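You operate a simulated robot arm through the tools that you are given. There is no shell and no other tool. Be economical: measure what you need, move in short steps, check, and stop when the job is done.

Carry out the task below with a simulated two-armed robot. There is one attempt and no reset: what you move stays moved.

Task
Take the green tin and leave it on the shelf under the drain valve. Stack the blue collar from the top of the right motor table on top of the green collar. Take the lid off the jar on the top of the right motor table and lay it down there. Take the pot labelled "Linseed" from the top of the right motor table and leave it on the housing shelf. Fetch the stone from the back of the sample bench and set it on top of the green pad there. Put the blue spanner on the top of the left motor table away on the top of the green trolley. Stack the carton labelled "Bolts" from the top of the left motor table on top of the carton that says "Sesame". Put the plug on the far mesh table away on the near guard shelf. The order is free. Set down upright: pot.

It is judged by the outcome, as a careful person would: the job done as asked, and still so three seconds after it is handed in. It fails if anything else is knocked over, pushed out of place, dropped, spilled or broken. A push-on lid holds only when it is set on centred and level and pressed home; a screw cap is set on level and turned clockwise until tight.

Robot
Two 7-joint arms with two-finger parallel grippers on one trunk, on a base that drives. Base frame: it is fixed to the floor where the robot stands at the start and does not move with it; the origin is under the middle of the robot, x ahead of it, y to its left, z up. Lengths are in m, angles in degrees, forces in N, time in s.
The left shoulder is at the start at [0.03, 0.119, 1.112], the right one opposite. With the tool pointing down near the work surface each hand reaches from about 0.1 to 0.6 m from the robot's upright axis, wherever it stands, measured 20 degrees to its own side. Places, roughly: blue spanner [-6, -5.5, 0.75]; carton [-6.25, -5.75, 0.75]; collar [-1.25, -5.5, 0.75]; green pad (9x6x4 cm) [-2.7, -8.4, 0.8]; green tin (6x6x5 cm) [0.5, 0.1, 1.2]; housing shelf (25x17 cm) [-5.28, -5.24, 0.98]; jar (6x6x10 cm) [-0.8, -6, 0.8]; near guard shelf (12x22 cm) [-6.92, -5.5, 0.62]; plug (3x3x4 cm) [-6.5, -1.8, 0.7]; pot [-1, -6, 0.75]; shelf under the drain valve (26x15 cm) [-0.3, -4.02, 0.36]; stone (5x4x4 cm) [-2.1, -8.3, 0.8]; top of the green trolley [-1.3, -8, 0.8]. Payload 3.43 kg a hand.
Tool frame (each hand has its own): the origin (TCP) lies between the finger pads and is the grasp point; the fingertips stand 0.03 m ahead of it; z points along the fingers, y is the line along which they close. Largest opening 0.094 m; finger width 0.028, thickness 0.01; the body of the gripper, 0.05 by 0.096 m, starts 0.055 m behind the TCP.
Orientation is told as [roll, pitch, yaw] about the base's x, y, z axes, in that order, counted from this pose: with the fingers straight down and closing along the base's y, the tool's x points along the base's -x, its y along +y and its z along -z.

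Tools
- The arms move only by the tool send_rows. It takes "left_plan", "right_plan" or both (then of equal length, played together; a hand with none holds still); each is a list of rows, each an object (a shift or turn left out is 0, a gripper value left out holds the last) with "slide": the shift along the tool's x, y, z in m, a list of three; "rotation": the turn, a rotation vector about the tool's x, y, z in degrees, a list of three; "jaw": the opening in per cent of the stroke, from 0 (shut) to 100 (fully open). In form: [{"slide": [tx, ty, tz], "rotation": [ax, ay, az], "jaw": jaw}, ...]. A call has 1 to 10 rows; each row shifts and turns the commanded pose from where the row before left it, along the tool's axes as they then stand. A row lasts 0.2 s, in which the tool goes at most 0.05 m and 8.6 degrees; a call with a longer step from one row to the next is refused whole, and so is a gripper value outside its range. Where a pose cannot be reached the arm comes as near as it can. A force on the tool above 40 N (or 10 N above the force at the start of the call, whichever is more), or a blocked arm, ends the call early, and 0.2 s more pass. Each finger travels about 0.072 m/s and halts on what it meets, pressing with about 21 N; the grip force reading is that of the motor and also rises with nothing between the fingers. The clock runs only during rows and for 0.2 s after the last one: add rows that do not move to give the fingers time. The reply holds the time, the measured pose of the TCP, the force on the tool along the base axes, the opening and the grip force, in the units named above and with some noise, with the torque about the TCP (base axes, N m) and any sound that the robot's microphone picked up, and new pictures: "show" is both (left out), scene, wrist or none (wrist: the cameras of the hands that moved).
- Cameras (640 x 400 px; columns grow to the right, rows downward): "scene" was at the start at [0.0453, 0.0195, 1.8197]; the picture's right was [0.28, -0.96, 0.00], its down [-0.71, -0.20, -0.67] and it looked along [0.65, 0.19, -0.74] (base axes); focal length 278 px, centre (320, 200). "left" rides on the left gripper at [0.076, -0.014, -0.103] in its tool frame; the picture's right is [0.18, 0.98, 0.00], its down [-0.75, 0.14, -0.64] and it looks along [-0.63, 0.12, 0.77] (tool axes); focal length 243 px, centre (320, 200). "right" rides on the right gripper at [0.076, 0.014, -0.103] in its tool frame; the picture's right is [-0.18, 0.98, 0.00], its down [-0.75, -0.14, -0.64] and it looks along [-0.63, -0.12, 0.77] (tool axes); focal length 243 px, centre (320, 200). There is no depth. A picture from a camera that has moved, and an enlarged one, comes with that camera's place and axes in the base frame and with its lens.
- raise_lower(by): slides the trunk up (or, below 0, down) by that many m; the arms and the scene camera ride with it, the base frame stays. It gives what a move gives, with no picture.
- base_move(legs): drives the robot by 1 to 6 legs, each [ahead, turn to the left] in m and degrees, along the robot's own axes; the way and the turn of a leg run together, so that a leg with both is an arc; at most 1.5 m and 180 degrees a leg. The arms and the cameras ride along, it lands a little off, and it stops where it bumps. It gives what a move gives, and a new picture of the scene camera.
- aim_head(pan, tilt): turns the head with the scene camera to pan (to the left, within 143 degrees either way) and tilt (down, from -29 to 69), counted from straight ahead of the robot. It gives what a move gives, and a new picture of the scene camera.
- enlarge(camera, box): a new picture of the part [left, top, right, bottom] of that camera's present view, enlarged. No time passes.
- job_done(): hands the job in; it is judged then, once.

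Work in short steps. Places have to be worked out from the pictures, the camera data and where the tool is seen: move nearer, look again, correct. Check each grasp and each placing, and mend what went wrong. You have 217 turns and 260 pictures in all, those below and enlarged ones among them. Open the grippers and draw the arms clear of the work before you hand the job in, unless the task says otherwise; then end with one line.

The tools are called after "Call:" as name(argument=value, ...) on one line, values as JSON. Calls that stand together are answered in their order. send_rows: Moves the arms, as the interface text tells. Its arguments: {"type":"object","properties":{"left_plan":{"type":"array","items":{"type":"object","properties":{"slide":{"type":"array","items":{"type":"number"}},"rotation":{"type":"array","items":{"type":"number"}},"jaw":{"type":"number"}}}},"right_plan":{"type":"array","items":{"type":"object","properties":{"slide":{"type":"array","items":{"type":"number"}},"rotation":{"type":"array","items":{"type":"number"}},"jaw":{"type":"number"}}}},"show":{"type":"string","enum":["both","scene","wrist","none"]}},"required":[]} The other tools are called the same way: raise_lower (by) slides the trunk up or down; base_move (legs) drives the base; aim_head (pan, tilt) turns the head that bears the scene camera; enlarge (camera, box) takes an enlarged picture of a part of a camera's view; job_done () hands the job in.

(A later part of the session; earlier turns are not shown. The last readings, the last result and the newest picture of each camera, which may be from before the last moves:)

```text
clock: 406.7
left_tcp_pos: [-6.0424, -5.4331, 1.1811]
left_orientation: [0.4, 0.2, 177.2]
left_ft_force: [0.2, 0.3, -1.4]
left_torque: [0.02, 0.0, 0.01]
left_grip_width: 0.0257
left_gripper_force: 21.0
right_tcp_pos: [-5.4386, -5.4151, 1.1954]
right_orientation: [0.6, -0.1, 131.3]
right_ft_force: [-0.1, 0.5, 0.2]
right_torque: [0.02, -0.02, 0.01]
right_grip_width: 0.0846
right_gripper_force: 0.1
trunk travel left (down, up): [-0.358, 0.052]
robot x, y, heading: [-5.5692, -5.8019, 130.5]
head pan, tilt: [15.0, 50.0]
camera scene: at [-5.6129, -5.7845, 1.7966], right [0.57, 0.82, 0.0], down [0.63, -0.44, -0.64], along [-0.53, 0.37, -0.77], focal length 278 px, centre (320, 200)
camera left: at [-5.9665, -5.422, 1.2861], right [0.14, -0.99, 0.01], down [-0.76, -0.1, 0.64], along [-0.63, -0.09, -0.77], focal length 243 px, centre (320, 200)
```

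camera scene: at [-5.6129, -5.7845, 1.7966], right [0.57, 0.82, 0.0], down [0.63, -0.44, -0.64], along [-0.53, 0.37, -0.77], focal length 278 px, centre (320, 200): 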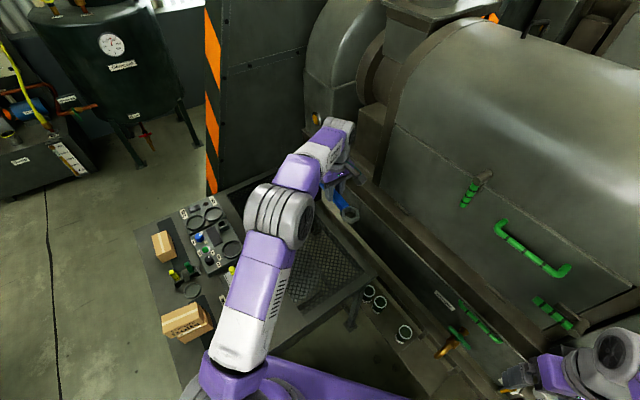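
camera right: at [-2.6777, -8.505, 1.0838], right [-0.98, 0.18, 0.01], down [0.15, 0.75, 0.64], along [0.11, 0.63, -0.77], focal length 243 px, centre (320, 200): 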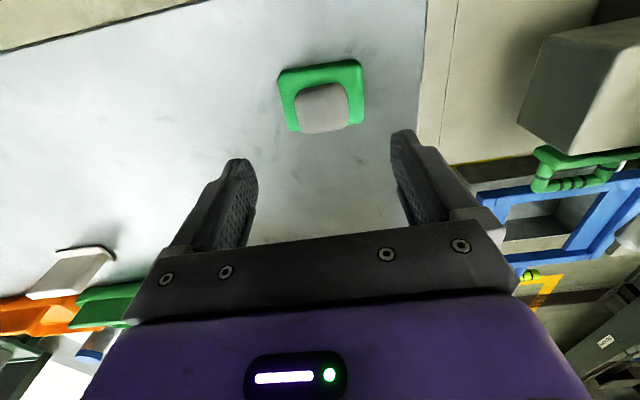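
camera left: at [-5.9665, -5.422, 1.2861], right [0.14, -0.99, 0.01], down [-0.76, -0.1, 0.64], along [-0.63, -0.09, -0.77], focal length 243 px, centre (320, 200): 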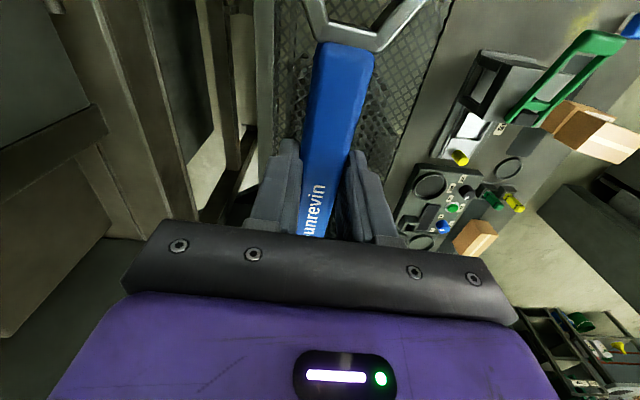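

Spanner secured. I'll retract it, turn to face north again, and back out south.

Call:
send_rows(left_plan=[{"slide": [0.028, 0.038, 0]}, {"slide": [0.028, 0.038, 0]}, {"slide": [0.028, 0.038, 0]}, {"slide": [0.028, 0.038, 0]}, {"slide": [0.028, 0.038, 0]}], show="none")

Call:
base_move(legs=[[0, -39], [-1.1, 0], [0, 89]])

Call:
aim_head(pan=-30, tilt=20)

```text
clock: 407.9
left_tcp_pos: [-5.915, -5.6327, 1.1831]
left_orientation: [0.2, 0.1, 177.4]
left_ft_force: [0.0, 0.0, -2.3]
left_torque: [0.03, -0.02, 0.0]
left_grip_width: 0.0257
left_gripper_force: 21.6
right_tcp_pos: [-5.4383, -5.416, 1.1957]
right_orientation: [0.6, -0.1, 131.4]
right_ft_force: [0.6, 0.8, 0.3]
right_torque: [-0.02, 0.03, -0.03]
right_grip_width: 0.0846
right_gripper_force: 0.1
trunk travel left (down, up): [-0.358, 0.052]
robot x, y, heading: [-5.5677, -5.8019, 130.3]
head pan, tilt: [15.0, 50.0]
```

```text
clock: 419.1
left_tcp_pos: [-5.8978, -7.0551, 1.1817]
left_orientation: [0.3, 0.3, -132.5]
left_ft_force: [0.4, -0.1, -2.4]
left_torque: [-0.01, 0.03, 0.0]
left_grip_width: 0.0259
left_gripper_force: 20.9
right_tcp_pos: [-5.7578, -6.5516, 1.1966]
right_orientation: [0.6, -0.1, -178.4]
right_ft_force: [-0.5, 0.0, -0.2]
right_torque: [-0.03, 0.0, 0.0]
right_grip_width: 0.0845
right_gripper_force: 0.1
trunk travel left (down, up): [-0.358, 0.052]
robot x, y, heading: [-5.5412, -6.8991, -179.4]
head pan, tilt: [15.0, 50.0]
camera scene: at [-5.5878, -6.9221, 1.7966], right [-0.27, 0.96, 0.0], down [0.74, 0.21, -0.64], along [-0.62, -0.17, -0.77], focal length 278 px, centre (320, 200)
```

scene: 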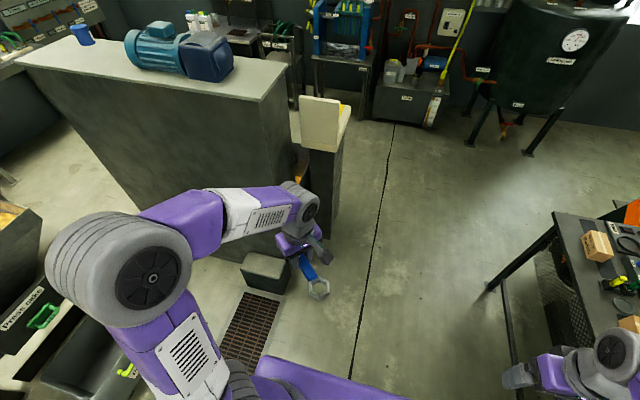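

```text
clock: 420.3
left_tcp_pos: [-5.8979, -7.0548, 1.1817]
left_orientation: [0.3, 0.2, -132.5]
left_ft_force: [-0.2, -0.8, -1.4]
left_torque: [-0.01, -0.01, -0.04]
left_grip_width: 0.0257
left_gripper_force: 20.6
right_tcp_pos: [-5.758, -6.5513, 1.1952]
right_orientation: [0.6, -0.1, -178.3]
right_ft_force: [-0.2, -1.0, -0.2]
right_torque: [-0.03, 0.01, 0.01]
right_grip_width: 0.0848
right_gripper_force: 0.1
trunk travel left (down, up): [-0.358, 0.052]
robot x, y, heading: [-5.5415, -6.8997, -179.2]
head pan, tilt: [-30.0, 20.0]
camera scene: at [-5.5948, -6.8557, 1.8422], right [0.49, 0.87, 0.0], down [0.3, -0.17, -0.94], along [-0.82, 0.46, -0.34], focal length 278 px, centre (320, 200)
```

scene: 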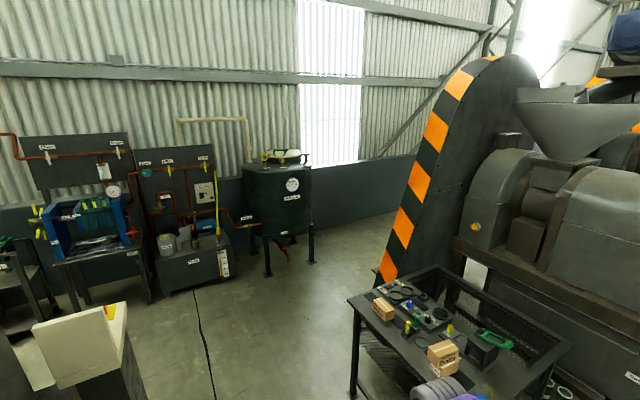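

I'll drive west between the partition and the motor table, then turn north into the west corridor.

Call:
base_move(legs=[[0, -20], [0.85, 0], [0, 20], [1.3, 0], [0, -89]])

Call:
aim_head(pan=-15, tilt=25)

```text
clock: 436.8
left_tcp_pos: [-7.8135, -6.2851, 1.1834]
left_orientation: [0.3, 0.3, 140.2]
left_ft_force: [0.0, 0.6, -1.3]
left_torque: [0.01, 0.04, 0.01]
left_grip_width: 0.0256
left_gripper_force: 21.0
right_tcp_pos: [-7.3055, -6.4001, 1.1946]
right_orientation: [0.6, 0.0, 94.3]
right_ft_force: [0.3, -0.7, -0.3]
right_torque: [0.01, -0.02, -0.03]
right_grip_width: 0.0847
right_gripper_force: 0.1
trunk travel left (down, up): [-0.358, 0.052]
robot x, y, heading: [-7.6437, -6.6297, 93.4]
head pan, tilt: [-30.0, 20.0]
camera scene: at [-7.5998, -6.5801, 1.8422], right [0.89, -0.45, 0.0], down [-0.15, -0.31, -0.94], along [0.42, 0.84, -0.34], focal length 278 px, centre (320, 200)
```

scene: 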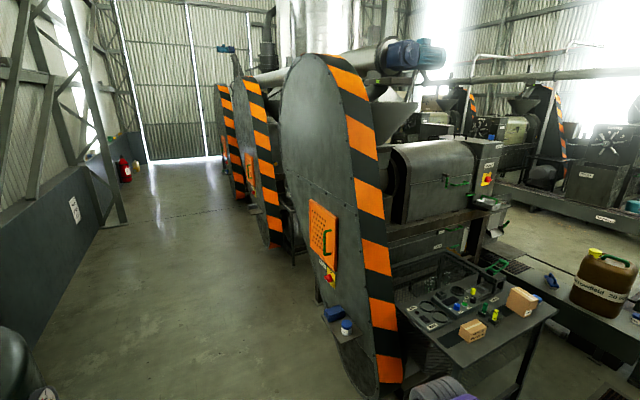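

```text
clock: 437.6
left_tcp_pos: [-7.8143, -6.285, 1.182]
left_orientation: [0.3, 0.2, 140.1]
left_ft_force: [-0.1, 0.4, -1.9]
left_torque: [0.0, 0.01, 0.01]
left_grip_width: 0.0257
left_gripper_force: 21.0
right_tcp_pos: [-7.3057, -6.4, 1.1946]
right_orientation: [0.5, 0.0, 94.4]
right_ft_force: [0.1, -0.3, 0.6]
right_torque: [-0.02, 0.02, -0.03]
right_grip_width: 0.0847
right_gripper_force: 0.0
trunk travel left (down, up): [-0.358, 0.052]
robot x, y, heading: [-7.6454, -6.6292, 92.9]
head pan, tilt: [-15.0, 25.0]
camera scene: at [-7.6229, -6.573, 1.8341], right [0.98, -0.2, 0.0], down [-0.09, -0.41, -0.91], along [0.19, 0.89, -0.42], focal length 278 px, centre (320, 200)
```

scene: 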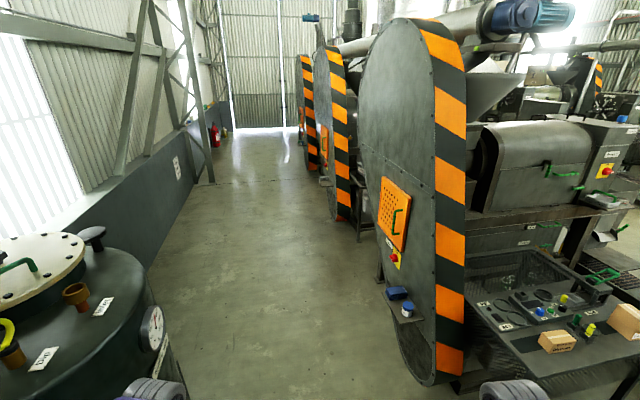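

The near guard shelf is on the disc at right (blue box and bottle on it). Driving north to find the far mesh table.

Call:
base_move(legs=[[0, -2], [1.5, 0], [1.3, 0]])

Call:
aim_head(pan=-35, tilt=30)

```text
clock: 451.5
left_tcp_pos: [-7.8581, -3.4777, 1.1832]
left_orientation: [0.3, 0.2, 137.6]
left_ft_force: [0.5, 0.3, -0.4]
left_torque: [0.04, 0.01, 0.0]
left_grip_width: 0.0257
left_gripper_force: 21.0
right_tcp_pos: [-7.3539, -3.6153, 1.1958]
right_orientation: [0.7, -0.1, 91.8]
right_ft_force: [0.8, -0.3, 0.6]
right_torque: [0.0, 0.0, 0.03]
right_grip_width: 0.085
right_gripper_force: 0.1
trunk travel left (down, up): [-0.358, 0.052]
robot x, y, heading: [-7.7039, -3.8308, 90.8]
head pan, tilt: [-15.0, 25.0]
camera scene: at [-7.6789, -3.774, 1.8341], right [0.97, -0.25, 0.0], down [-0.1, -0.41, -0.91], along [0.22, 0.88, -0.42], focal length 278 px, centre (320, 200)
```

scene: 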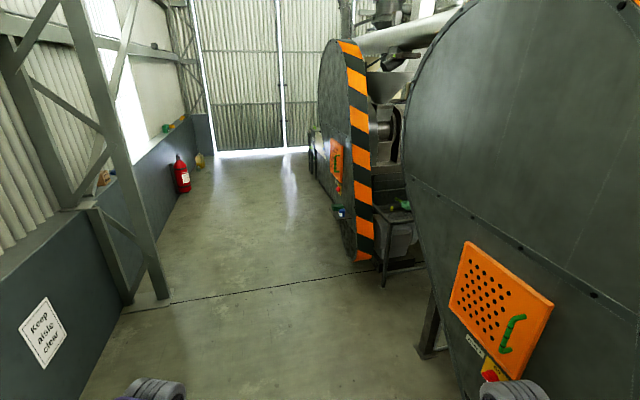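

```text
clock: 452.4
left_tcp_pos: [-7.858, -3.4765, 1.183]
left_orientation: [0.3, 0.0, 137.6]
left_ft_force: [0.2, 0.0, -0.3]
left_torque: [0.02, 0.01, -0.01]
left_grip_width: 0.0255
left_gripper_force: 20.4
right_tcp_pos: [-7.3541, -3.6161, 1.1957]
right_orientation: [0.6, 0.0, 91.8]
right_ft_force: [-0.4, 0.0, 0.7]
right_torque: [0.0, -0.01, -0.03]
right_grip_width: 0.0844
right_gripper_force: 0.1
trunk travel left (down, up): [-0.358, 0.052]
robot x, y, heading: [-7.6991, -3.8303, 90.8]
head pan, tilt: [-35.0, 30.0]
camera scene: at [-7.6508, -3.7888, 1.8262], right [0.83, -0.56, 0.0], down [-0.28, -0.41, -0.87], along [0.49, 0.72, -0.5], focal length 278 px, centre (320, 200)
```

scene: 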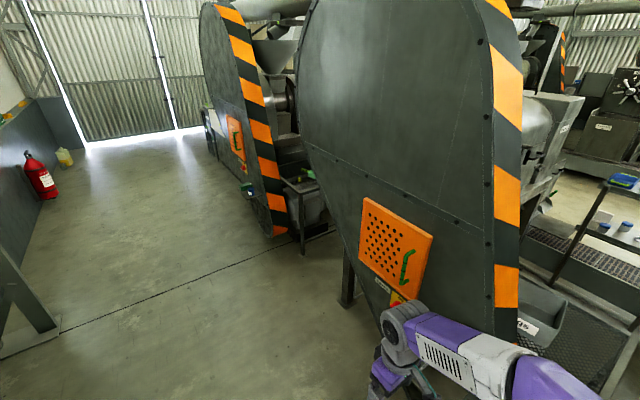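

A small table just behind the next disc matches the far mesh table. Driving nearer.

Call:
base_move(legs=[[0, -8], [1.1, 0]])

Call:
aim_head(pan=-40, tilt=35)

```text
clock: 458.6
left_tcp_pos: [-7.6766, -2.3713, 1.1829]
left_orientation: [0.3, 0.2, 130.2]
left_ft_force: [-0.3, 0.1, -1.4]
left_torque: [0.0, 0.03, -0.02]
left_grip_width: 0.0254
left_gripper_force: 21.1
right_tcp_pos: [-7.1953, -2.5747, 1.1956]
right_orientation: [0.6, 0.0, 84.3]
right_ft_force: [0.5, -0.9, -0.3]
right_torque: [0.04, -0.03, 0.02]
right_grip_width: 0.0845
right_gripper_force: 0.1
trunk travel left (down, up): [-0.358, 0.052]
robot x, y, heading: [-7.5663, -2.743, 83.3]
head pan, tilt: [-35.0, 30.0]
camera scene: at [-7.5121, -2.7069, 1.8262], right [0.75, -0.67, 0.0], down [-0.33, -0.37, -0.87], along [0.58, 0.65, -0.5], focal length 278 px, centre (320, 200)
```

scene: 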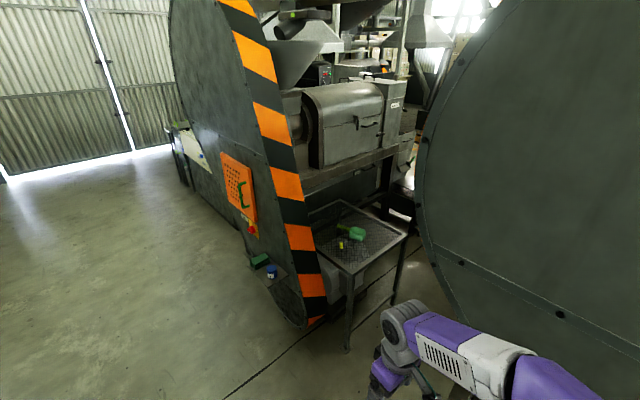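

```text
clock: 459.2
left_tcp_pos: [-7.6767, -2.3722, 1.1822]
left_orientation: [0.3, 0.2, 130.3]
left_ft_force: [-0.2, 0.5, -2.8]
left_torque: [0.0, -0.02, -0.03]
left_grip_width: 0.0258
left_gripper_force: 21.2
right_tcp_pos: [-7.1958, -2.5735, 1.1966]
right_orientation: [0.6, 0.1, 84.5]
right_ft_force: [-1.2, -0.3, 0.2]
right_torque: [0.0, 0.01, 0.0]
right_grip_width: 0.0846
right_gripper_force: 0.2
trunk travel left (down, up): [-0.358, 0.052]
robot x, y, heading: [-7.5694, -2.7445, 83.3]
head pan, tilt: [-40.0, 35.0]
camera scene: at [-7.5082, -2.7138, 1.8184], right [0.69, -0.73, 0.0], down [-0.42, -0.39, -0.82], along [0.6, 0.56, -0.57], focal length 278 px, centre (320, 200)
```

scene: 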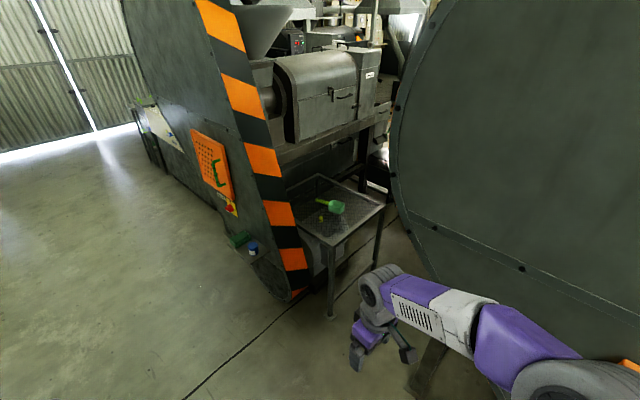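

The plug is at about (-6.48,-1.77) on the mesh table. To get into the gap between the discs I'll tuck the right arm forward, shift the left a bit left, then approach at a slant.

Call:
send_rows(left_plan=[{"slide": [-0.029, 0.027, 0]}, {"slide": [-0.029, 0.027, 0]}, {"slide": [-0.029, 0.027, 0]}, {}, {}, {}, {}, {}, {}, {}], right_plan=[{"slide": [-0.03, 0.035, 0]}, {"slide": [-0.03, 0.035, 0]}, {"slide": [-0.03, 0.035, 0]}, {"slide": [-0.03, 0.035, 0]}, {"slide": [-0.03, 0.035, 0]}, {"slide": [-0.03, 0.035, 0]}, {"slide": [-0.03, 0.035, 0]}, {"slide": [-0.03, 0.035, 0]}, {"slide": [-0.03, 0.035, 0]}, {"slide": [-0.03, 0.035, 0]}], show="none")

Call:
base_move(legs=[[0.34, 0], [0, -58]])

Call:
aim_head(pan=0, tilt=40)

```text
clock: 461.4
left_tcp_pos: [-7.797, -2.3562, 1.1816]
left_orientation: [0.4, 0.2, 130.2]
left_ft_force: [0.5, 0.5, -1.6]
left_torque: [0.04, -0.01, -0.02]
left_grip_width: 0.0257
left_gripper_force: 21.0
right_tcp_pos: [-7.5162, -2.2387, 1.1997]
right_orientation: [0.5, 0.1, 84.4]
right_ft_force: [-0.5, 0.4, -1.4]
right_torque: [0.03, -0.01, -0.02]
right_grip_width: 0.0848
right_gripper_force: 0.1
trunk travel left (down, up): [-0.358, 0.052]
robot x, y, heading: [-7.5641, -2.7405, 83.1]
head pan, tilt: [-40.0, 35.0]
```

```text
clock: 466.2
left_tcp_pos: [-7.3233, -2.0078, 1.1842]
left_orientation: [0.2, 0.2, 72.2]
left_ft_force: [0.5, -0.9, -0.6]
left_torque: [0.01, -0.02, 0.01]
left_grip_width: 0.0256
left_gripper_force: 20.9
right_tcp_pos: [-7.0734, -2.1839, 1.1992]
right_orientation: [0.6, 0.0, 26.4]
right_ft_force: [-0.5, -0.7, 0.1]
right_torque: [0.0, -0.02, 0.03]
right_grip_width: 0.0844
right_gripper_force: 0.1
trunk travel left (down, up): [-0.358, 0.052]
robot x, y, heading: [-7.5275, -2.4046, 25.2]
head pan, tilt: [-40.0, 35.0]
camera scene: at [-7.4709, -2.4426, 1.8184], right [-0.25, -0.97, 0.0], down [-0.55, 0.15, -0.82], along [0.79, -0.21, -0.57], focal length 278 px, centre (320, 200)
```

scene: 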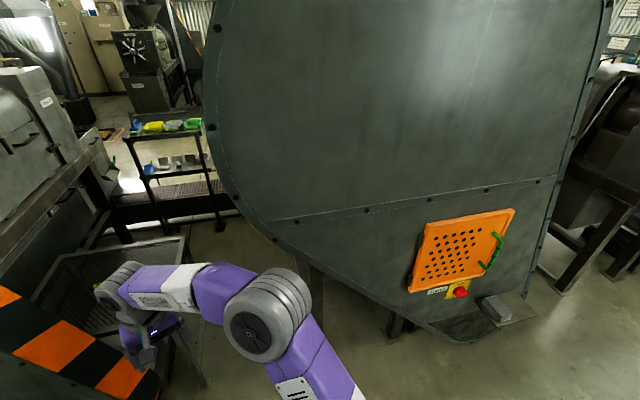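

```text
clock: 467.3
left_tcp_pos: [-7.3224, -2.0087, 1.1827]
left_orientation: [0.3, 0.2, 72.3]
left_ft_force: [0.1, 0.0, -1.3]
left_torque: [-0.01, 0.01, -0.01]
left_grip_width: 0.0255
left_gripper_force: 21.8
right_tcp_pos: [-7.0724, -2.1856, 1.1986]
right_orientation: [0.6, 0.0, 26.4]
right_ft_force: [0.8, -0.1, -0.8]
right_torque: [0.02, 0.01, 0.02]
right_grip_width: 0.0849
right_gripper_force: 0.1
trunk travel left (down, up): [-0.358, 0.052]
robot x, y, heading: [-7.5279, -2.4072, 25.4]
head pan, tilt: [0.0, 40.0]
camera scene: at [-7.4792, -2.384, 1.8108], right [0.43, -0.9, 0.0], down [-0.58, -0.27, -0.77], along [0.69, 0.33, -0.64], focal length 278 px, centre (320, 200)
```

scene: 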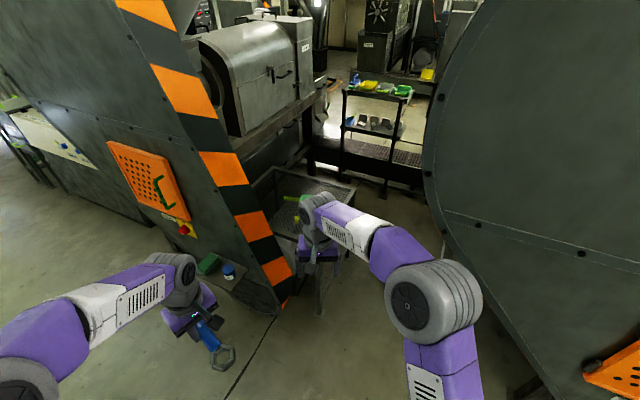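

The right elbow would pass close to disc 2, so I'll take a path further north and retract the left hand a little.

Call:
send_rows(left_plan=[{"slide": [0.0296, 0.0317, 0]}, {"slide": [0.0296, 0.0317, 0]}, {"slide": [0.0296, 0.0317, 0]}], show="none")

Call:
base_move(legs=[[0, 25], [0.18, 0], [0, -36], [0.3, 0]])

```text
clock: 468.1
left_tcp_pos: [-7.4423, -2.0637, 1.1841]
left_orientation: [0.2, 0.1, 72.2]
left_ft_force: [-1.1, -0.4, -1.6]
left_torque: [0.01, -0.04, 0.03]
left_grip_width: 0.0256
left_gripper_force: 20.9
right_tcp_pos: [-7.0756, -2.1857, 1.1999]
right_orientation: [0.6, 0.0, 26.5]
right_ft_force: [0.2, -0.5, -0.2]
right_torque: [0.0, 0.0, 0.02]
right_grip_width: 0.0844
right_gripper_force: 0.1
trunk travel left (down, up): [-0.358, 0.052]
robot x, y, heading: [-7.5312, -2.4057, 25.5]
head pan, tilt: [0.0, 40.0]
```

```text
clock: 474.3
left_tcp_pos: [-6.9758, -1.875, 1.1841]
left_orientation: [0.3, 0.2, 61.2]
left_ft_force: [-0.2, 0.2, -1.4]
left_torque: [0.0, 0.0, 0.05]
left_grip_width: 0.0255
left_gripper_force: 21.0
right_tcp_pos: [-6.6368, -2.0632, 1.1993]
right_orientation: [0.6, -0.1, 15.3]
right_ft_force: [-0.1, -0.1, 0.8]
right_torque: [0.02, 0.01, 0.0]
right_grip_width: 0.0845
right_gripper_force: 0.1
trunk travel left (down, up): [-0.358, 0.052]
robot x, y, heading: [-7.1284, -2.1923, 14.3]
head pan, tilt: [0.0, 40.0]
camera scene: at [-7.0729, -2.1826, 1.8108], right [0.25, -0.97, 0.0], down [-0.62, -0.16, -0.77], along [0.74, 0.19, -0.64], focal length 278 px, centre (320, 200)
```

scene: 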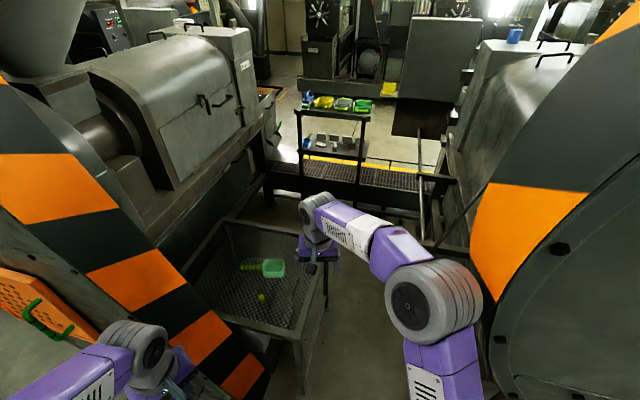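

Plenty of room. Forward 0.22 and turn left 40°.

Call:
base_move(legs=[[0.22, 0], [0, 38]])

Call:
raise_lower(by=-0.1)

Call:
enlarge(camera="right", box=[0, 0, 640, 400])

```text
clock: 476.1
left_tcp_pos: [-6.7617, -1.8238, 1.1839]
left_orientation: [0.3, 0.1, 61.1]
left_ft_force: [0.3, 0.2, -1.5]
left_torque: [-0.01, -0.05, 0.0]
left_grip_width: 0.0257
left_gripper_force: 21.0
right_tcp_pos: [-6.4243, -2.0136, 1.2006]
right_orientation: [0.5, -0.1, 15.2]
right_ft_force: [-0.3, 0.2, 1.1]
right_torque: [0.0, -0.01, 0.04]
right_grip_width: 0.0846
right_gripper_force: 0.1
trunk travel left (down, up): [-0.358, 0.052]
robot x, y, heading: [-6.9133, -2.1476, 14.0]
head pan, tilt: [0.0, 40.0]
stopped in leg 1: the robot was blocked; the commanded pose is now the measured one
camera scene: at [-6.8589, -2.1376, 1.8108], right [0.25, -0.97, 0.0], down [-0.62, -0.16, -0.77], along [0.74, 0.19, -0.64], focal length 278 px, centre (320, 200)
```

scene: 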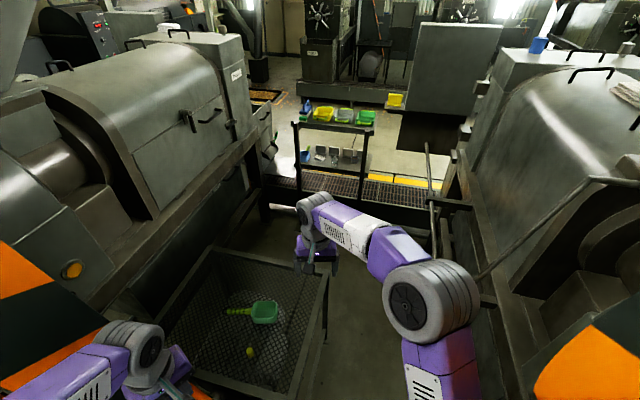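

```text
clock: 477.5
left_tcp_pos: [-6.7635, -1.8242, 1.0829]
left_orientation: [0.3, 0.2, 61.1]
left_ft_force: [0.8, 0.6, -2.1]
left_torque: [-0.05, -0.02, -0.01]
left_grip_width: 0.0258
left_gripper_force: 20.9
right_tcp_pos: [-6.4244, -2.0142, 1.0999]
right_orientation: [0.6, -0.1, 15.2]
right_ft_force: [-0.8, 0.1, 1.0]
right_torque: [0.01, -0.03, -0.02]
right_grip_width: 0.0845
right_gripper_force: 0.1
trunk travel left (down, up): [-0.258, 0.152]
robot x, y, heading: [-6.9143, -2.1469, 14.4]
head pan, tilt: [0.0, 40.0]
```

```text
1.00 times, centred on (320, 200) of right (not enlarged: the box is as wide or as high as the picture)
camera zoom: at [-6.501, -2.0215, 1.2014], right [-0.08, 1.0, 0.01], down [0.76, 0.06, 0.64], along [0.64, 0.06, -0.77], focal length 243 px, centre (320, 200)
```

zoom: 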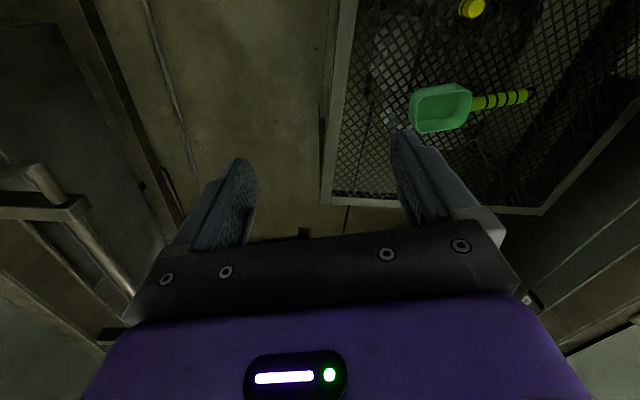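

Blocked just at the end of the move; I'll back 6 cm and turn left to bring the plug to the right hand's side.

Call:
base_move(legs=[[-0.06, 0], [0, 36]])

```text
clock: 480.1
left_tcp_pos: [-7.0405, -1.8135, 1.0824]
left_orientation: [0.3, 0.1, 96.8]
left_ft_force: [-0.6, -0.4, -2.1]
left_torque: [0.04, -0.02, -0.03]
left_grip_width: 0.0258
left_gripper_force: 21.4
right_tcp_pos: [-6.6558, -1.7698, 1.0999]
right_orientation: [0.5, 0.0, 51.2]
right_ft_force: [-0.5, 0.7, -0.3]
right_torque: [-0.02, 0.0, -0.01]
right_grip_width: 0.0847
right_gripper_force: 0.0
trunk travel left (down, up): [-0.258, 0.152]
robot x, y, heading: [-6.975, -2.1611, 50.0]
head pan, tilt: [0.0, 40.0]
camera scene: at [-6.937, -2.124, 1.7108], right [0.77, -0.64, 0.0], down [-0.41, -0.49, -0.77], along [0.49, 0.59, -0.64], focal length 278 px, centre (320, 200)
```

scene: 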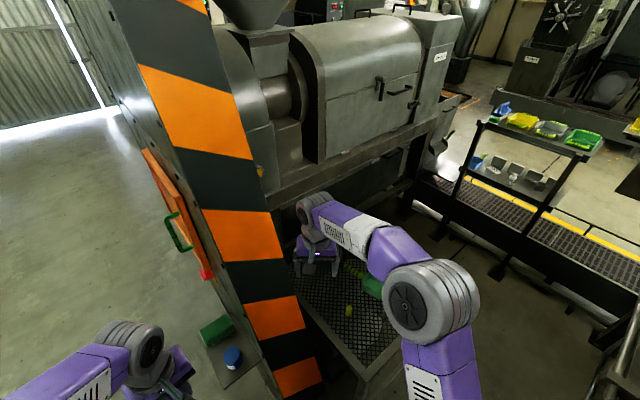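

Now the plug (~(-6.51,-1.775)) is reachable. Moving the right hand above it.

Call:
send_rows(right_plan=[{"slide": [-0.0126, -0.0167, 0.0343]}, {"slide": [-0.0126, -0.0167, 0.0343]}, {"slide": [-0.0126, -0.0167, 0.0343]}, {"slide": [-0.0126, -0.0167, 0.0343]}, {"slide": [-0.0126, -0.0167, 0.0343]}, {"slide": [-0.0126, -0.0167, 0.0343]}, {"slide": [-0.0126, -0.0167, 0.0343]}, {}], show="wrist")

```text
clock: 481.9
left_tcp_pos: [-7.0405, -1.8126, 1.0838]
left_orientation: [0.3, 0.2, 96.9]
left_ft_force: [-0.8, -0.2, -2.0]
left_torque: [-0.01, -0.04, -0.04]
left_grip_width: 0.0256
left_gripper_force: 20.9
right_tcp_pos: [-6.5117, -1.7731, 0.8581]
right_orientation: [0.5, -0.1, 51.1]
right_ft_force: [0.5, -0.5, -0.8]
right_torque: [0.0, -0.02, 0.02]
right_grip_width: 0.0846
right_gripper_force: 0.0
trunk travel left (down, up): [-0.258, 0.152]
robot x, y, heading: [-6.9675, -2.1635, 50.1]
head pan, tilt: [0.0, 40.0]
camera right: at [-6.5676, -1.8223, 0.9602], right [-0.65, 0.76, 0.01], down [0.59, 0.49, 0.64], along [0.48, 0.42, -0.77], focal length 243 px, centre (320, 200)
```

right: 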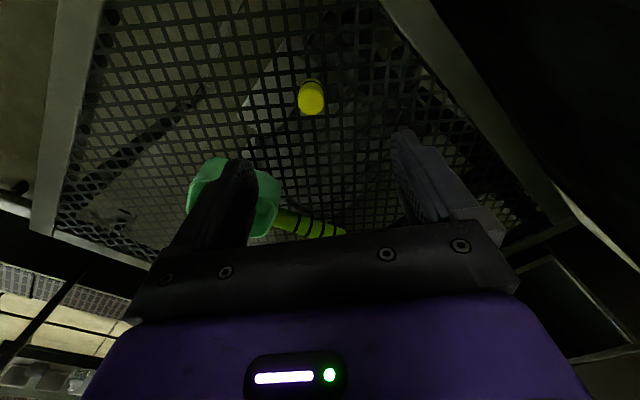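

Plug is near (-6.497,-1.771), z≈0.68. Centring and lowering partway to look again.

Call:
send_rows(right_plan=[{"slide": [-0.011, -0.0104, 0.03]}, {"slide": [0, 0, 0.04]}, {"slide": [0, 0, 0.03]}, {}], show="wrist")

```text
clock: 482.9
left_tcp_pos: [-7.0405, -1.8133, 1.0845]
left_orientation: [0.3, 0.0, 96.9]
left_ft_force: [0.6, 0.3, -1.9]
left_torque: [0.01, 0.0, 0.0]
left_grip_width: 0.0257
left_gripper_force: 21.2
right_tcp_pos: [-6.4963, -1.7711, 0.7581]
right_orientation: [0.7, -0.1, 51.0]
right_ft_force: [-0.3, 0.3, -0.8]
right_torque: [-0.01, 0.01, -0.02]
right_grip_width: 0.0845
right_gripper_force: 0.0
trunk travel left (down, up): [-0.258, 0.152]
robot x, y, heading: [-6.9701, -2.1662, 50.0]
head pan, tilt: [0.0, 40.0]
camera right: at [-6.5534, -1.8212, 0.8611], right [-0.65, 0.76, 0.01], down [0.59, 0.49, 0.64], along [0.48, 0.42, -0.77], focal length 243 px, centre (320, 200)
```

right: 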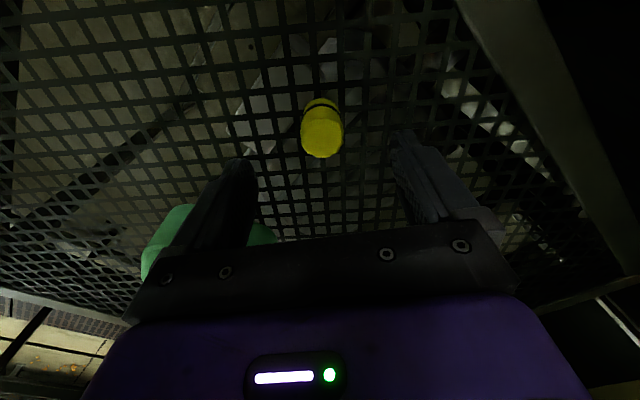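

Well centred; plug top z≈0.70. Lowering and gripping.

Call:
send_rows(right_plan=[{"slide": [-0.003, 0, 0.03], "jaw": 65}, {"slide": [0, 0, 0.025]}, {"slide": [0, 0, 0.006]}, {"jaw": 5}, {"jaw": 5}, {"jaw": 5}, {"jaw": 5}], show="wrist")

```text
clock: 483.4
left_tcp_pos: [-7.0401, -1.8134, 1.0839]
left_orientation: [0.3, 0.1, 96.9]
left_ft_force: [1.4, 0.6, -1.9]
left_torque: [0.0, -0.01, 0.01]
left_grip_width: 0.0258
left_gripper_force: 20.4
right_tcp_pos: [-6.4943, -1.7673, 0.7304]
right_orientation: [0.4, 0.4, 51.0]
right_ft_force: [-6.6, -7.3, 12.2]
right_torque: [-0.35, -0.22, -0.3]
right_grip_width: 0.0607
right_gripper_force: 0.1
right hand out of reach, approached as far as the arm can: row 2
trunk travel left (down, up): [-0.258, 0.152]
robot x, y, heading: [-6.9704, -2.1652, 50.0]
head pan, tilt: [0.0, 40.0]
stopped in row 2 (right hand): the force on the tool passed its limit at 64 N (the readings are from after the stop); the commanded pose is now the measured one
camera right: at [-6.5514, -1.8175, 0.8324], right [-0.65, 0.76, 0.01], down [0.59, 0.5, 0.64], along [0.48, 0.42, -0.77], focal length 243 px, centre (320, 200)
```

right: 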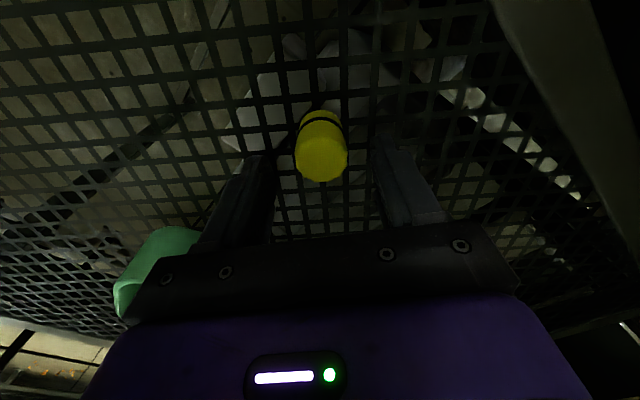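

The fingertips touched the mesh at z≈0.70. Raise 4 mm and close on the plug.

Call:
send_rows(right_plan=[{"slide": [0, 0, -0.004]}, {"jaw": 5}, {"jaw": 5}, {"jaw": 5}, {"jaw": 5}], show="wrist")

```text
clock: 484.6
left_tcp_pos: [-7.0395, -1.813, 1.0836]
left_orientation: [0.3, 0.1, 97.0]
left_ft_force: [0.4, -0.6, -0.1]
left_torque: [0.02, -0.02, -0.03]
left_grip_width: 0.0257
left_gripper_force: 21.0
right_tcp_pos: [-6.4931, -1.7671, 0.7332]
right_orientation: [0.4, 0.2, 51.0]
right_ft_force: [0.4, -0.4, 0.8]
right_torque: [-0.03, 0.02, -0.02]
right_grip_width: 0.0047
right_gripper_force: 0.0
trunk travel left (down, up): [-0.258, 0.152]
robot x, y, heading: [-6.9705, -2.1639, 50.6]
head pan, tilt: [0.0, 40.0]
camera right: at [-6.5506, -1.8173, 0.8351], right [-0.65, 0.76, 0.01], down [0.59, 0.5, 0.64], along [0.48, 0.42, -0.77], focal length 243 px, centre (320, 200)
```

right: 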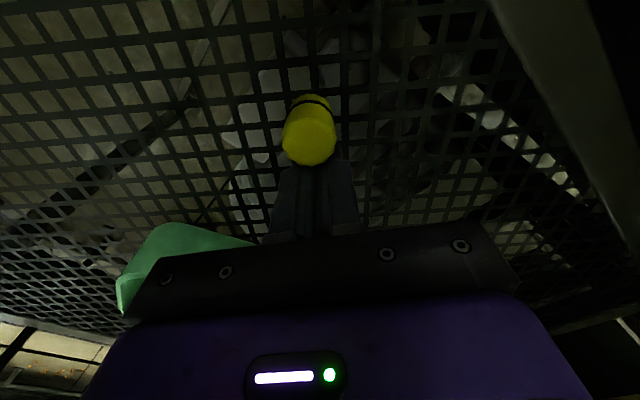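

Missed — the plug is ~2.8 cm nearer than the fingers. Raise, open, shift back.

Call:
send_rows(right_plan=[{"slide": [0, 0, -0.03]}, {"slide": [0, 0, -0.03], "jaw": 65}, {"slide": [0.028, 0, 0], "jaw": 65}, {"jaw": 65}, {}], show="wrist")

```text
clock: 485.8
left_tcp_pos: [-7.04, -1.8128, 1.0848]
left_orientation: [0.3, 0.1, 97.0]
left_ft_force: [0.5, 0.2, -0.8]
left_torque: [0.01, 0.0, 0.02]
left_grip_width: 0.0256
left_gripper_force: 20.5
right_tcp_pos: [-6.5115, -1.7904, 0.7938]
right_orientation: [0.4, 0.2, 51.0]
right_ft_force: [-0.5, 0.1, 0.0]
right_torque: [0.02, -0.05, -0.02]
right_grip_width: 0.061
right_gripper_force: 0.0
trunk travel left (down, up): [-0.258, 0.152]
robot x, y, heading: [-6.9731, -2.1648, 50.2]
head pan, tilt: [0.0, 40.0]
camera right: at [-6.5681, -1.8397, 0.8955], right [-0.65, 0.76, 0.01], down [0.59, 0.5, 0.64], along [0.48, 0.42, -0.77], focal length 243 px, centre (320, 200)
```

right: 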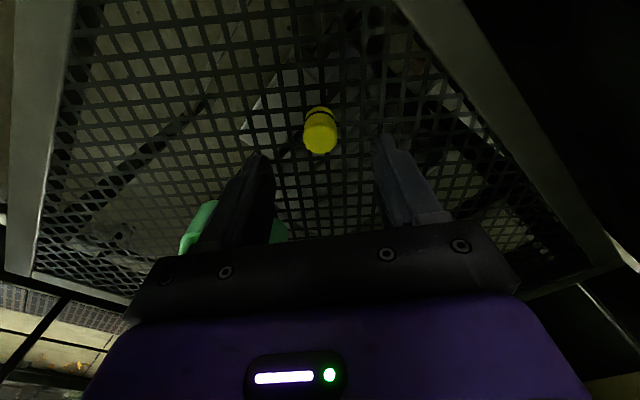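

Now centred. Lowering to z≈0.737 and closing.

Call:
send_rows(right_plan=[{"slide": [0, 0, 0.03]}, {"slide": [0, 0, 0.026]}, {"jaw": 5}, {"jaw": 5}, {"jaw": 5}, {"jaw": 5}], show="wrist")

```text
clock: 487.2
left_tcp_pos: [-7.0407, -1.8123, 1.0838]
left_orientation: [0.4, 0.1, 96.9]
left_ft_force: [0.0, -0.3, -1.6]
left_torque: [0.01, 0.0, 0.01]
left_grip_width: 0.0258
left_gripper_force: 21.3
right_tcp_pos: [-6.5121, -1.7899, 0.7376]
right_orientation: [0.3, 0.3, 51.0]
right_ft_force: [0.4, 0.2, 0.4]
right_torque: [0.0, 0.0, 0.0]
right_grip_width: 0.0239
right_gripper_force: 20.9
trunk travel left (down, up): [-0.258, 0.152]
robot x, y, heading: [-6.9726, -2.1616, 50.6]
head pan, tilt: [0.0, 40.0]
camera right: at [-6.5681, -1.84, 0.839], right [-0.65, 0.76, 0.01], down [0.59, 0.5, 0.64], along [0.48, 0.42, -0.77], focal length 243 px, centre (320, 200)
```

right: 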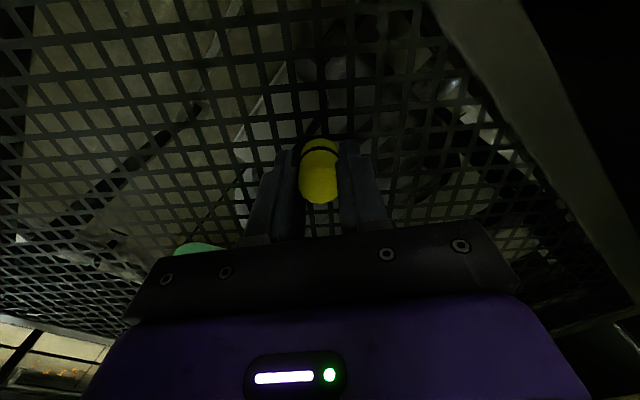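

Plug gripped (2.4 cm). Lifting and returning the hand to the tucked pose, then retracing the way out.

Call:
send_rows(right_plan=[{"slide": [0, 0, -0.04]}, {"slide": [0, 0, -0.045]}, {"slide": [0, 0, -0.045]}, {"slide": [0, 0, -0.045]}, {"slide": [0, 0, -0.045]}, {"slide": [0, 0, -0.045]}, {"slide": [0.02, 0.02, -0.04]}, {"slide": [0.02, 0.03, -0.03]}, {"slide": [0.03, 0.03, -0.02]}, {"slide": [0.03, 0.03, 0]}], show="wrist")

Call:
raise_lower(by=0.1)

Call:
base_move(legs=[[0, -36], [-0.47, 0], [0, 76]])

```text
clock: 489.4
left_tcp_pos: [-7.0417, -1.8128, 1.0842]
left_orientation: [0.3, 0.1, 96.9]
left_ft_force: [-0.4, 0.6, -1.1]
left_torque: [0.0, -0.01, 0.0]
left_grip_width: 0.0255
left_gripper_force: 21.6
right_tcp_pos: [-6.6578, -1.798, 1.0939]
right_orientation: [0.3, 0.2, 51.0]
right_ft_force: [-0.3, -0.2, -0.9]
right_torque: [-0.02, -0.02, -0.02]
right_grip_width: 0.0245
right_gripper_force: 20.9
trunk travel left (down, up): [-0.258, 0.152]
robot x, y, heading: [-6.9718, -2.1636, 50.3]
head pan, tilt: [0.0, 40.0]
camera right: at [-6.7147, -1.8477, 1.1957], right [-0.65, 0.76, 0.0], down [0.59, 0.5, 0.64], along [0.48, 0.42, -0.77], focal length 243 px, centre (320, 200)
```

right: 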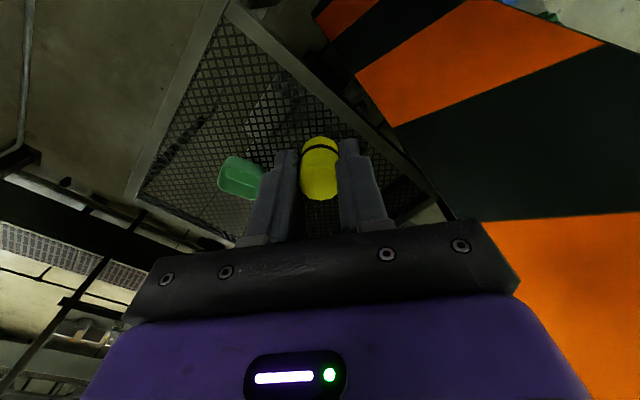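

```text
clock: 490.7
left_tcp_pos: [-7.0404, -1.8136, 1.1843]
left_orientation: [0.3, 0.1, 96.9]
left_ft_force: [-0.6, 0.8, -0.7]
left_torque: [0.03, 0.0, 0.0]
left_grip_width: 0.0256
left_gripper_force: 20.9
right_tcp_pos: [-6.6574, -1.7982, 1.1943]
right_orientation: [0.5, 0.3, 51.0]
right_ft_force: [-0.4, -0.4, -0.1]
right_torque: [0.01, 0.0, 0.02]
right_grip_width: 0.0242
right_gripper_force: 20.2
trunk travel left (down, up): [-0.358, 0.052]
robot x, y, heading: [-6.9703, -2.163, 50.2]
head pan, tilt: [0.0, 40.0]
```

```text
clock: 498.5
left_tcp_pos: [-7.7002, -2.0568, 1.1838]
left_orientation: [0.2, 0.1, 137.6]
left_ft_force: [-0.4, 0.2, -3.2]
left_torque: [0.01, 0.0, -0.01]
left_grip_width: 0.0254
left_gripper_force: 20.9
right_tcp_pos: [-7.4193, -1.7956, 1.1948]
right_orientation: [0.4, 0.3, 91.8]
right_ft_force: [0.4, -0.8, -0.8]
right_torque: [-0.02, -0.02, 0.01]
right_grip_width: 0.0241
right_gripper_force: 20.6
trunk travel left (down, up): [-0.358, 0.052]
robot x, y, heading: [-7.4173, -2.2826, 90.9]
head pan, tilt: [0.0, 40.0]
camera scene: at [-7.4201, -2.2256, 1.8108], right [1.0, 0.02, 0.0], down [0.01, -0.64, -0.77], along [-0.01, 0.77, -0.64], focal length 278 px, centre (320, 200)
```

scene: 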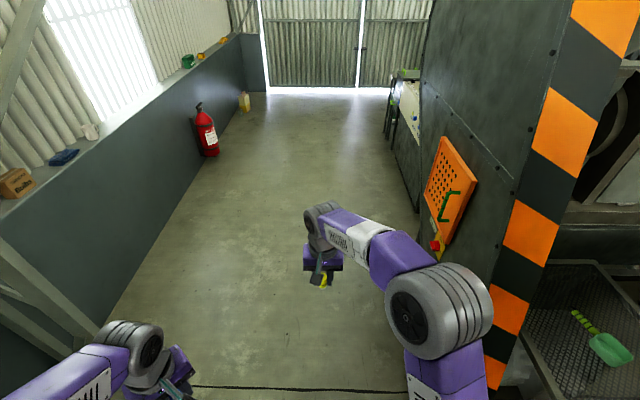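

Back in the corridor with both items. Turning around and driving south to the near guard shelf.

Call:
base_move(legs=[[0, 178], [1.5, 0], [1.5, 0], [0.12, 0], [0, 90]])

Call:
aim_head(pan=0, tilt=50)

```text
clock: 524.9
left_tcp_pos: [-7.2567, -5.1318, 1.1836]
left_orientation: [0.3, 0.1, 43.6]
left_ft_force: [-0.2, -0.9, -1.0]
left_torque: [0.0, -0.01, -0.01]
left_grip_width: 0.0258
left_gripper_force: 21.0
right_tcp_pos: [-7.0167, -5.4312, 1.1934]
right_orientation: [0.5, 0.2, -2.3]
right_ft_force: [-0.6, 0.4, 0.2]
right_torque: [-0.01, 0.0, 0.0]
right_grip_width: 0.0238
right_gripper_force: 21.1
trunk travel left (down, up): [-0.358, 0.052]
robot x, y, heading: [-7.499, -5.3976, -3.2]
head pan, tilt: [0.0, 40.0]
camera scene: at [-7.4435, -5.4024, 1.8108], right [-0.06, -1.0, 0.0], down [-0.64, 0.04, -0.77], along [0.76, -0.04, -0.64], focal length 278 px, centre (320, 200)
```

scene: 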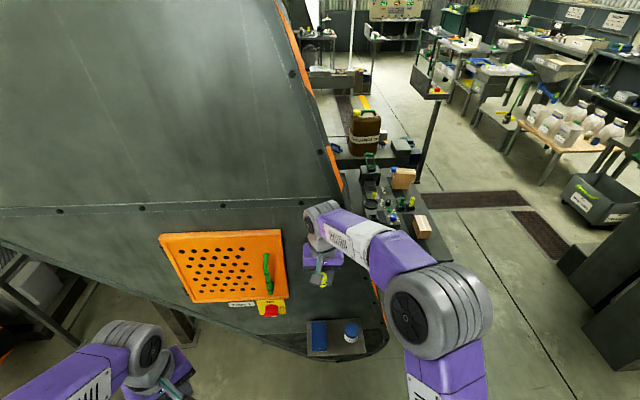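

```text
clock: 525.6
left_tcp_pos: [-7.257, -5.1332, 1.1831]
left_orientation: [0.3, 0.1, 43.6]
left_ft_force: [0.1, 0.2, -1.6]
left_torque: [-0.01, -0.01, -0.04]
left_grip_width: 0.0257
left_gripper_force: 20.7
right_tcp_pos: [-7.0167, -5.4304, 1.1945]
right_orientation: [0.5, 0.3, -2.3]
right_ft_force: [0.1, 0.5, 0.2]
right_torque: [-0.01, 0.01, -0.01]
right_grip_width: 0.0241
right_gripper_force: 21.2
trunk travel left (down, up): [-0.358, 0.052]
robot x, y, heading: [-7.496, -5.4003, -3.1]
head pan, tilt: [0.0, 50.0]
camera scene: at [-7.4515, -5.402, 1.7967], right [-0.06, -1.0, 0.0], down [-0.76, 0.04, -0.64], along [0.64, -0.04, -0.77], focal length 278 px, centre (320, 200)
```

scene: 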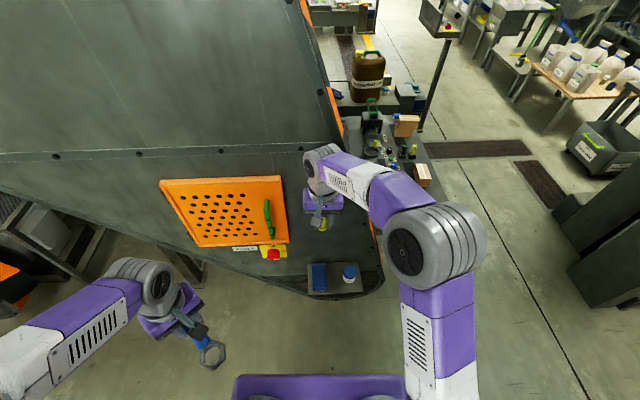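

Zooming on the guard shelf.

Call:
enlarge(camera="scene", box=[280, 230, 400, 310])

```text
5.00 times, centred on (340, 270) of scene
camera zoom: at [-7.4515, -5.402, 1.7967], right [-0.06, -1.0, 0.0], down [-0.76, 0.04, -0.64], along [0.64, -0.04, -0.77], focal length 1393 px, centre (220, -150)
```

zoom: 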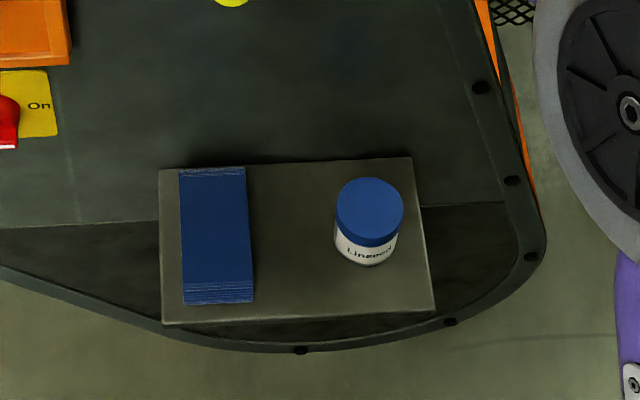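

The gap between the blue packet and the bottle is ≈7 cm at y≈−5.50. I'll lower the trunk and bring the plug over it.

Call:
raise_lower(by=-0.2)

Call:
send_rows(right_plan=[{"slide": [-0.015, -0.0132, 0.039]}, {"slide": [-0.015, -0.0132, 0.039]}, {"slide": [-0.015, -0.0132, 0.039]}, {"slide": [-0.015, -0.0132, 0.039]}, {"slide": [-0.013, -0.0132, 0.038]}, {}], show="both")

```text
clock: 527.8
left_tcp_pos: [-7.2578, -5.1327, 0.9833]
left_orientation: [0.3, 0.0, 43.7]
left_ft_force: [0.2, -0.2, -1.7]
left_torque: [0.0, -0.01, 0.0]
left_grip_width: 0.0255
left_gripper_force: 21.2
right_tcp_pos: [-7.0177, -5.4299, 0.9934]
right_orientation: [0.3, 0.1, -2.3]
right_ft_force: [0.0, -0.1, -0.6]
right_torque: [-0.04, 0.02, 0.02]
right_grip_width: 0.0239
right_gripper_force: 20.9
trunk travel left (down, up): [-0.158, 0.252]
robot x, y, heading: [-7.4964, -5.3969, -3.5]
head pan, tilt: [0.0, 50.0]
```

```text
clock: 529.2
left_tcp_pos: [-7.2578, -5.1322, 0.9842]
left_orientation: [0.4, 0.0, 43.6]
left_ft_force: [0.2, -0.4, -1.6]
left_torque: [0.01, -0.02, -0.02]
left_grip_width: 0.0256
left_gripper_force: 20.7
right_tcp_pos: [-6.9457, -5.4983, 0.7993]
right_orientation: [0.4, 0.3, -2.3]
right_ft_force: [-0.1, 0.4, 0.0]
right_torque: [0.0, -0.02, 0.05]
right_grip_width: 0.024
right_gripper_force: 20.8
trunk travel left (down, up): [-0.158, 0.252]
robot x, y, heading: [-7.4974, -5.3951, -3.0]
head pan, tilt: [0.0, 50.0]
camera scene: at [-7.452, -5.4018, 1.5967], right [-0.06, -1.0, 0.0], down [-0.76, 0.04, -0.64], along [0.64, -0.04, -0.77], focal length 278 px, centre (320, 200)
camera right: at [-7.0208, -5.4813, 0.9011], right [0.22, 0.97, 0.01], down [0.75, -0.18, 0.64], along [0.62, -0.14, -0.77], focal length 243 px, centre (320, 200)
```

scene: 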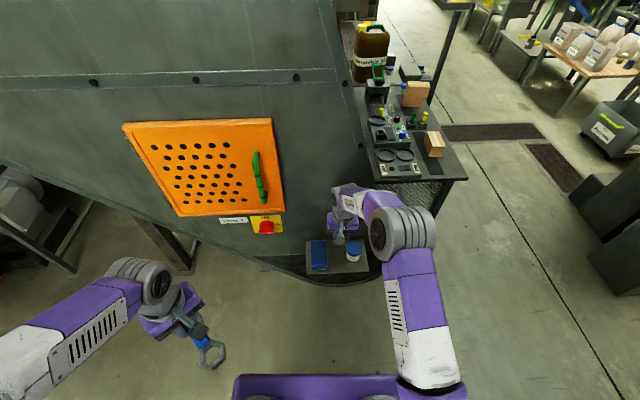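
right: 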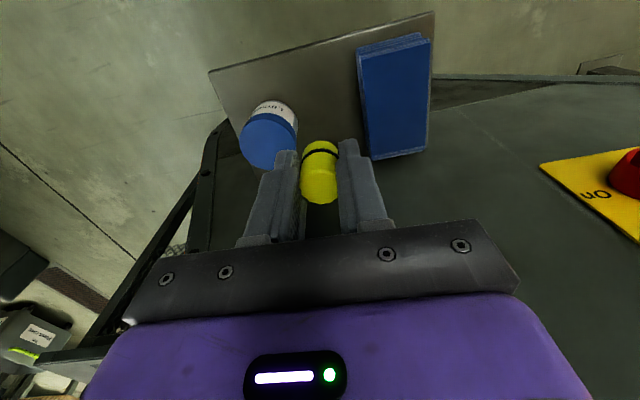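

Projecting down, I should shift 1 cm toward +y to be mid-gap. Then lower.

Call:
send_rows(right_plan=[{"slide": [0, 0.0095, 0.03]}, {"slide": [0, 0, 0.04]}, {"slide": [0, 0, 0.035]}, {}], show="wrist")

```text
clock: 530.2
left_tcp_pos: [-7.2575, -5.1321, 0.9836]
left_orientation: [0.3, 0.1, 43.6]
left_ft_force: [-0.3, -1.1, -2.2]
left_torque: [0.02, -0.02, -0.01]
left_grip_width: 0.0257
left_gripper_force: 21.7
right_tcp_pos: [-6.948, -5.4885, 0.6955]
right_orientation: [0.5, 0.3, -2.3]
right_ft_force: [0.6, 0.3, 0.4]
right_torque: [0.03, -0.03, -0.02]
right_grip_width: 0.0239
right_gripper_force: 20.7
trunk travel left (down, up): [-0.158, 0.252]
robot x, y, heading: [-7.4946, -5.3989, -3.0]
head pan, tilt: [0.0, 50.0]
camera right: at [-7.0207, -5.4713, 0.797], right [0.22, 0.97, 0.01], down [0.75, -0.18, 0.64], along [0.62, -0.14, -0.77], focal length 243 px, centre (320, 200)
```

right: 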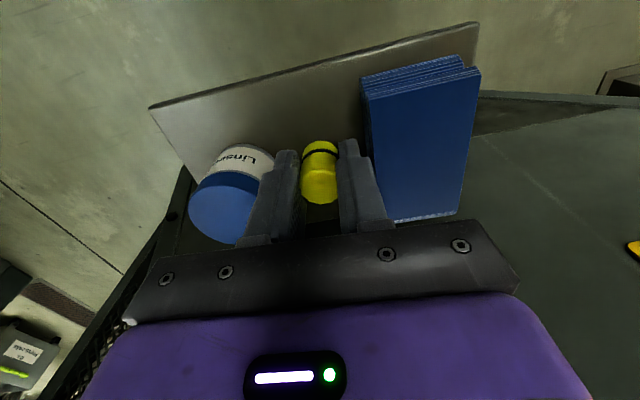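

Clearances of about 1–1.5 cm on both sides. Lowering to contact.

Call:
send_rows(right_plan=[{"slide": [0, 0.002, 0.02]}, {"slide": [0, 0, 0.008]}, {"slide": [0, 0, 0.005]}, {"slide": [0, 0, 0.004]}, {"slide": [0, 0, 0.003]}], show="none")

```text
clock: 531.4
left_tcp_pos: [-7.2574, -5.1324, 0.9835]
left_orientation: [0.3, 0.1, 43.6]
left_ft_force: [0.7, 0.0, -1.6]
left_torque: [0.04, -0.03, 0.0]
left_grip_width: 0.0255
left_gripper_force: 21.3
right_tcp_pos: [-6.9466, -5.4857, 0.6544]
right_orientation: [0.4, 0.3, -2.3]
right_ft_force: [-0.5, -0.5, 0.6]
right_torque: [-0.01, 0.02, -0.01]
right_grip_width: 0.024
right_gripper_force: 21.0
trunk travel left (down, up): [-0.158, 0.252]
robot x, y, heading: [-7.4982, -5.4003, -3.1]
head pan, tilt: [0.0, 50.0]
```

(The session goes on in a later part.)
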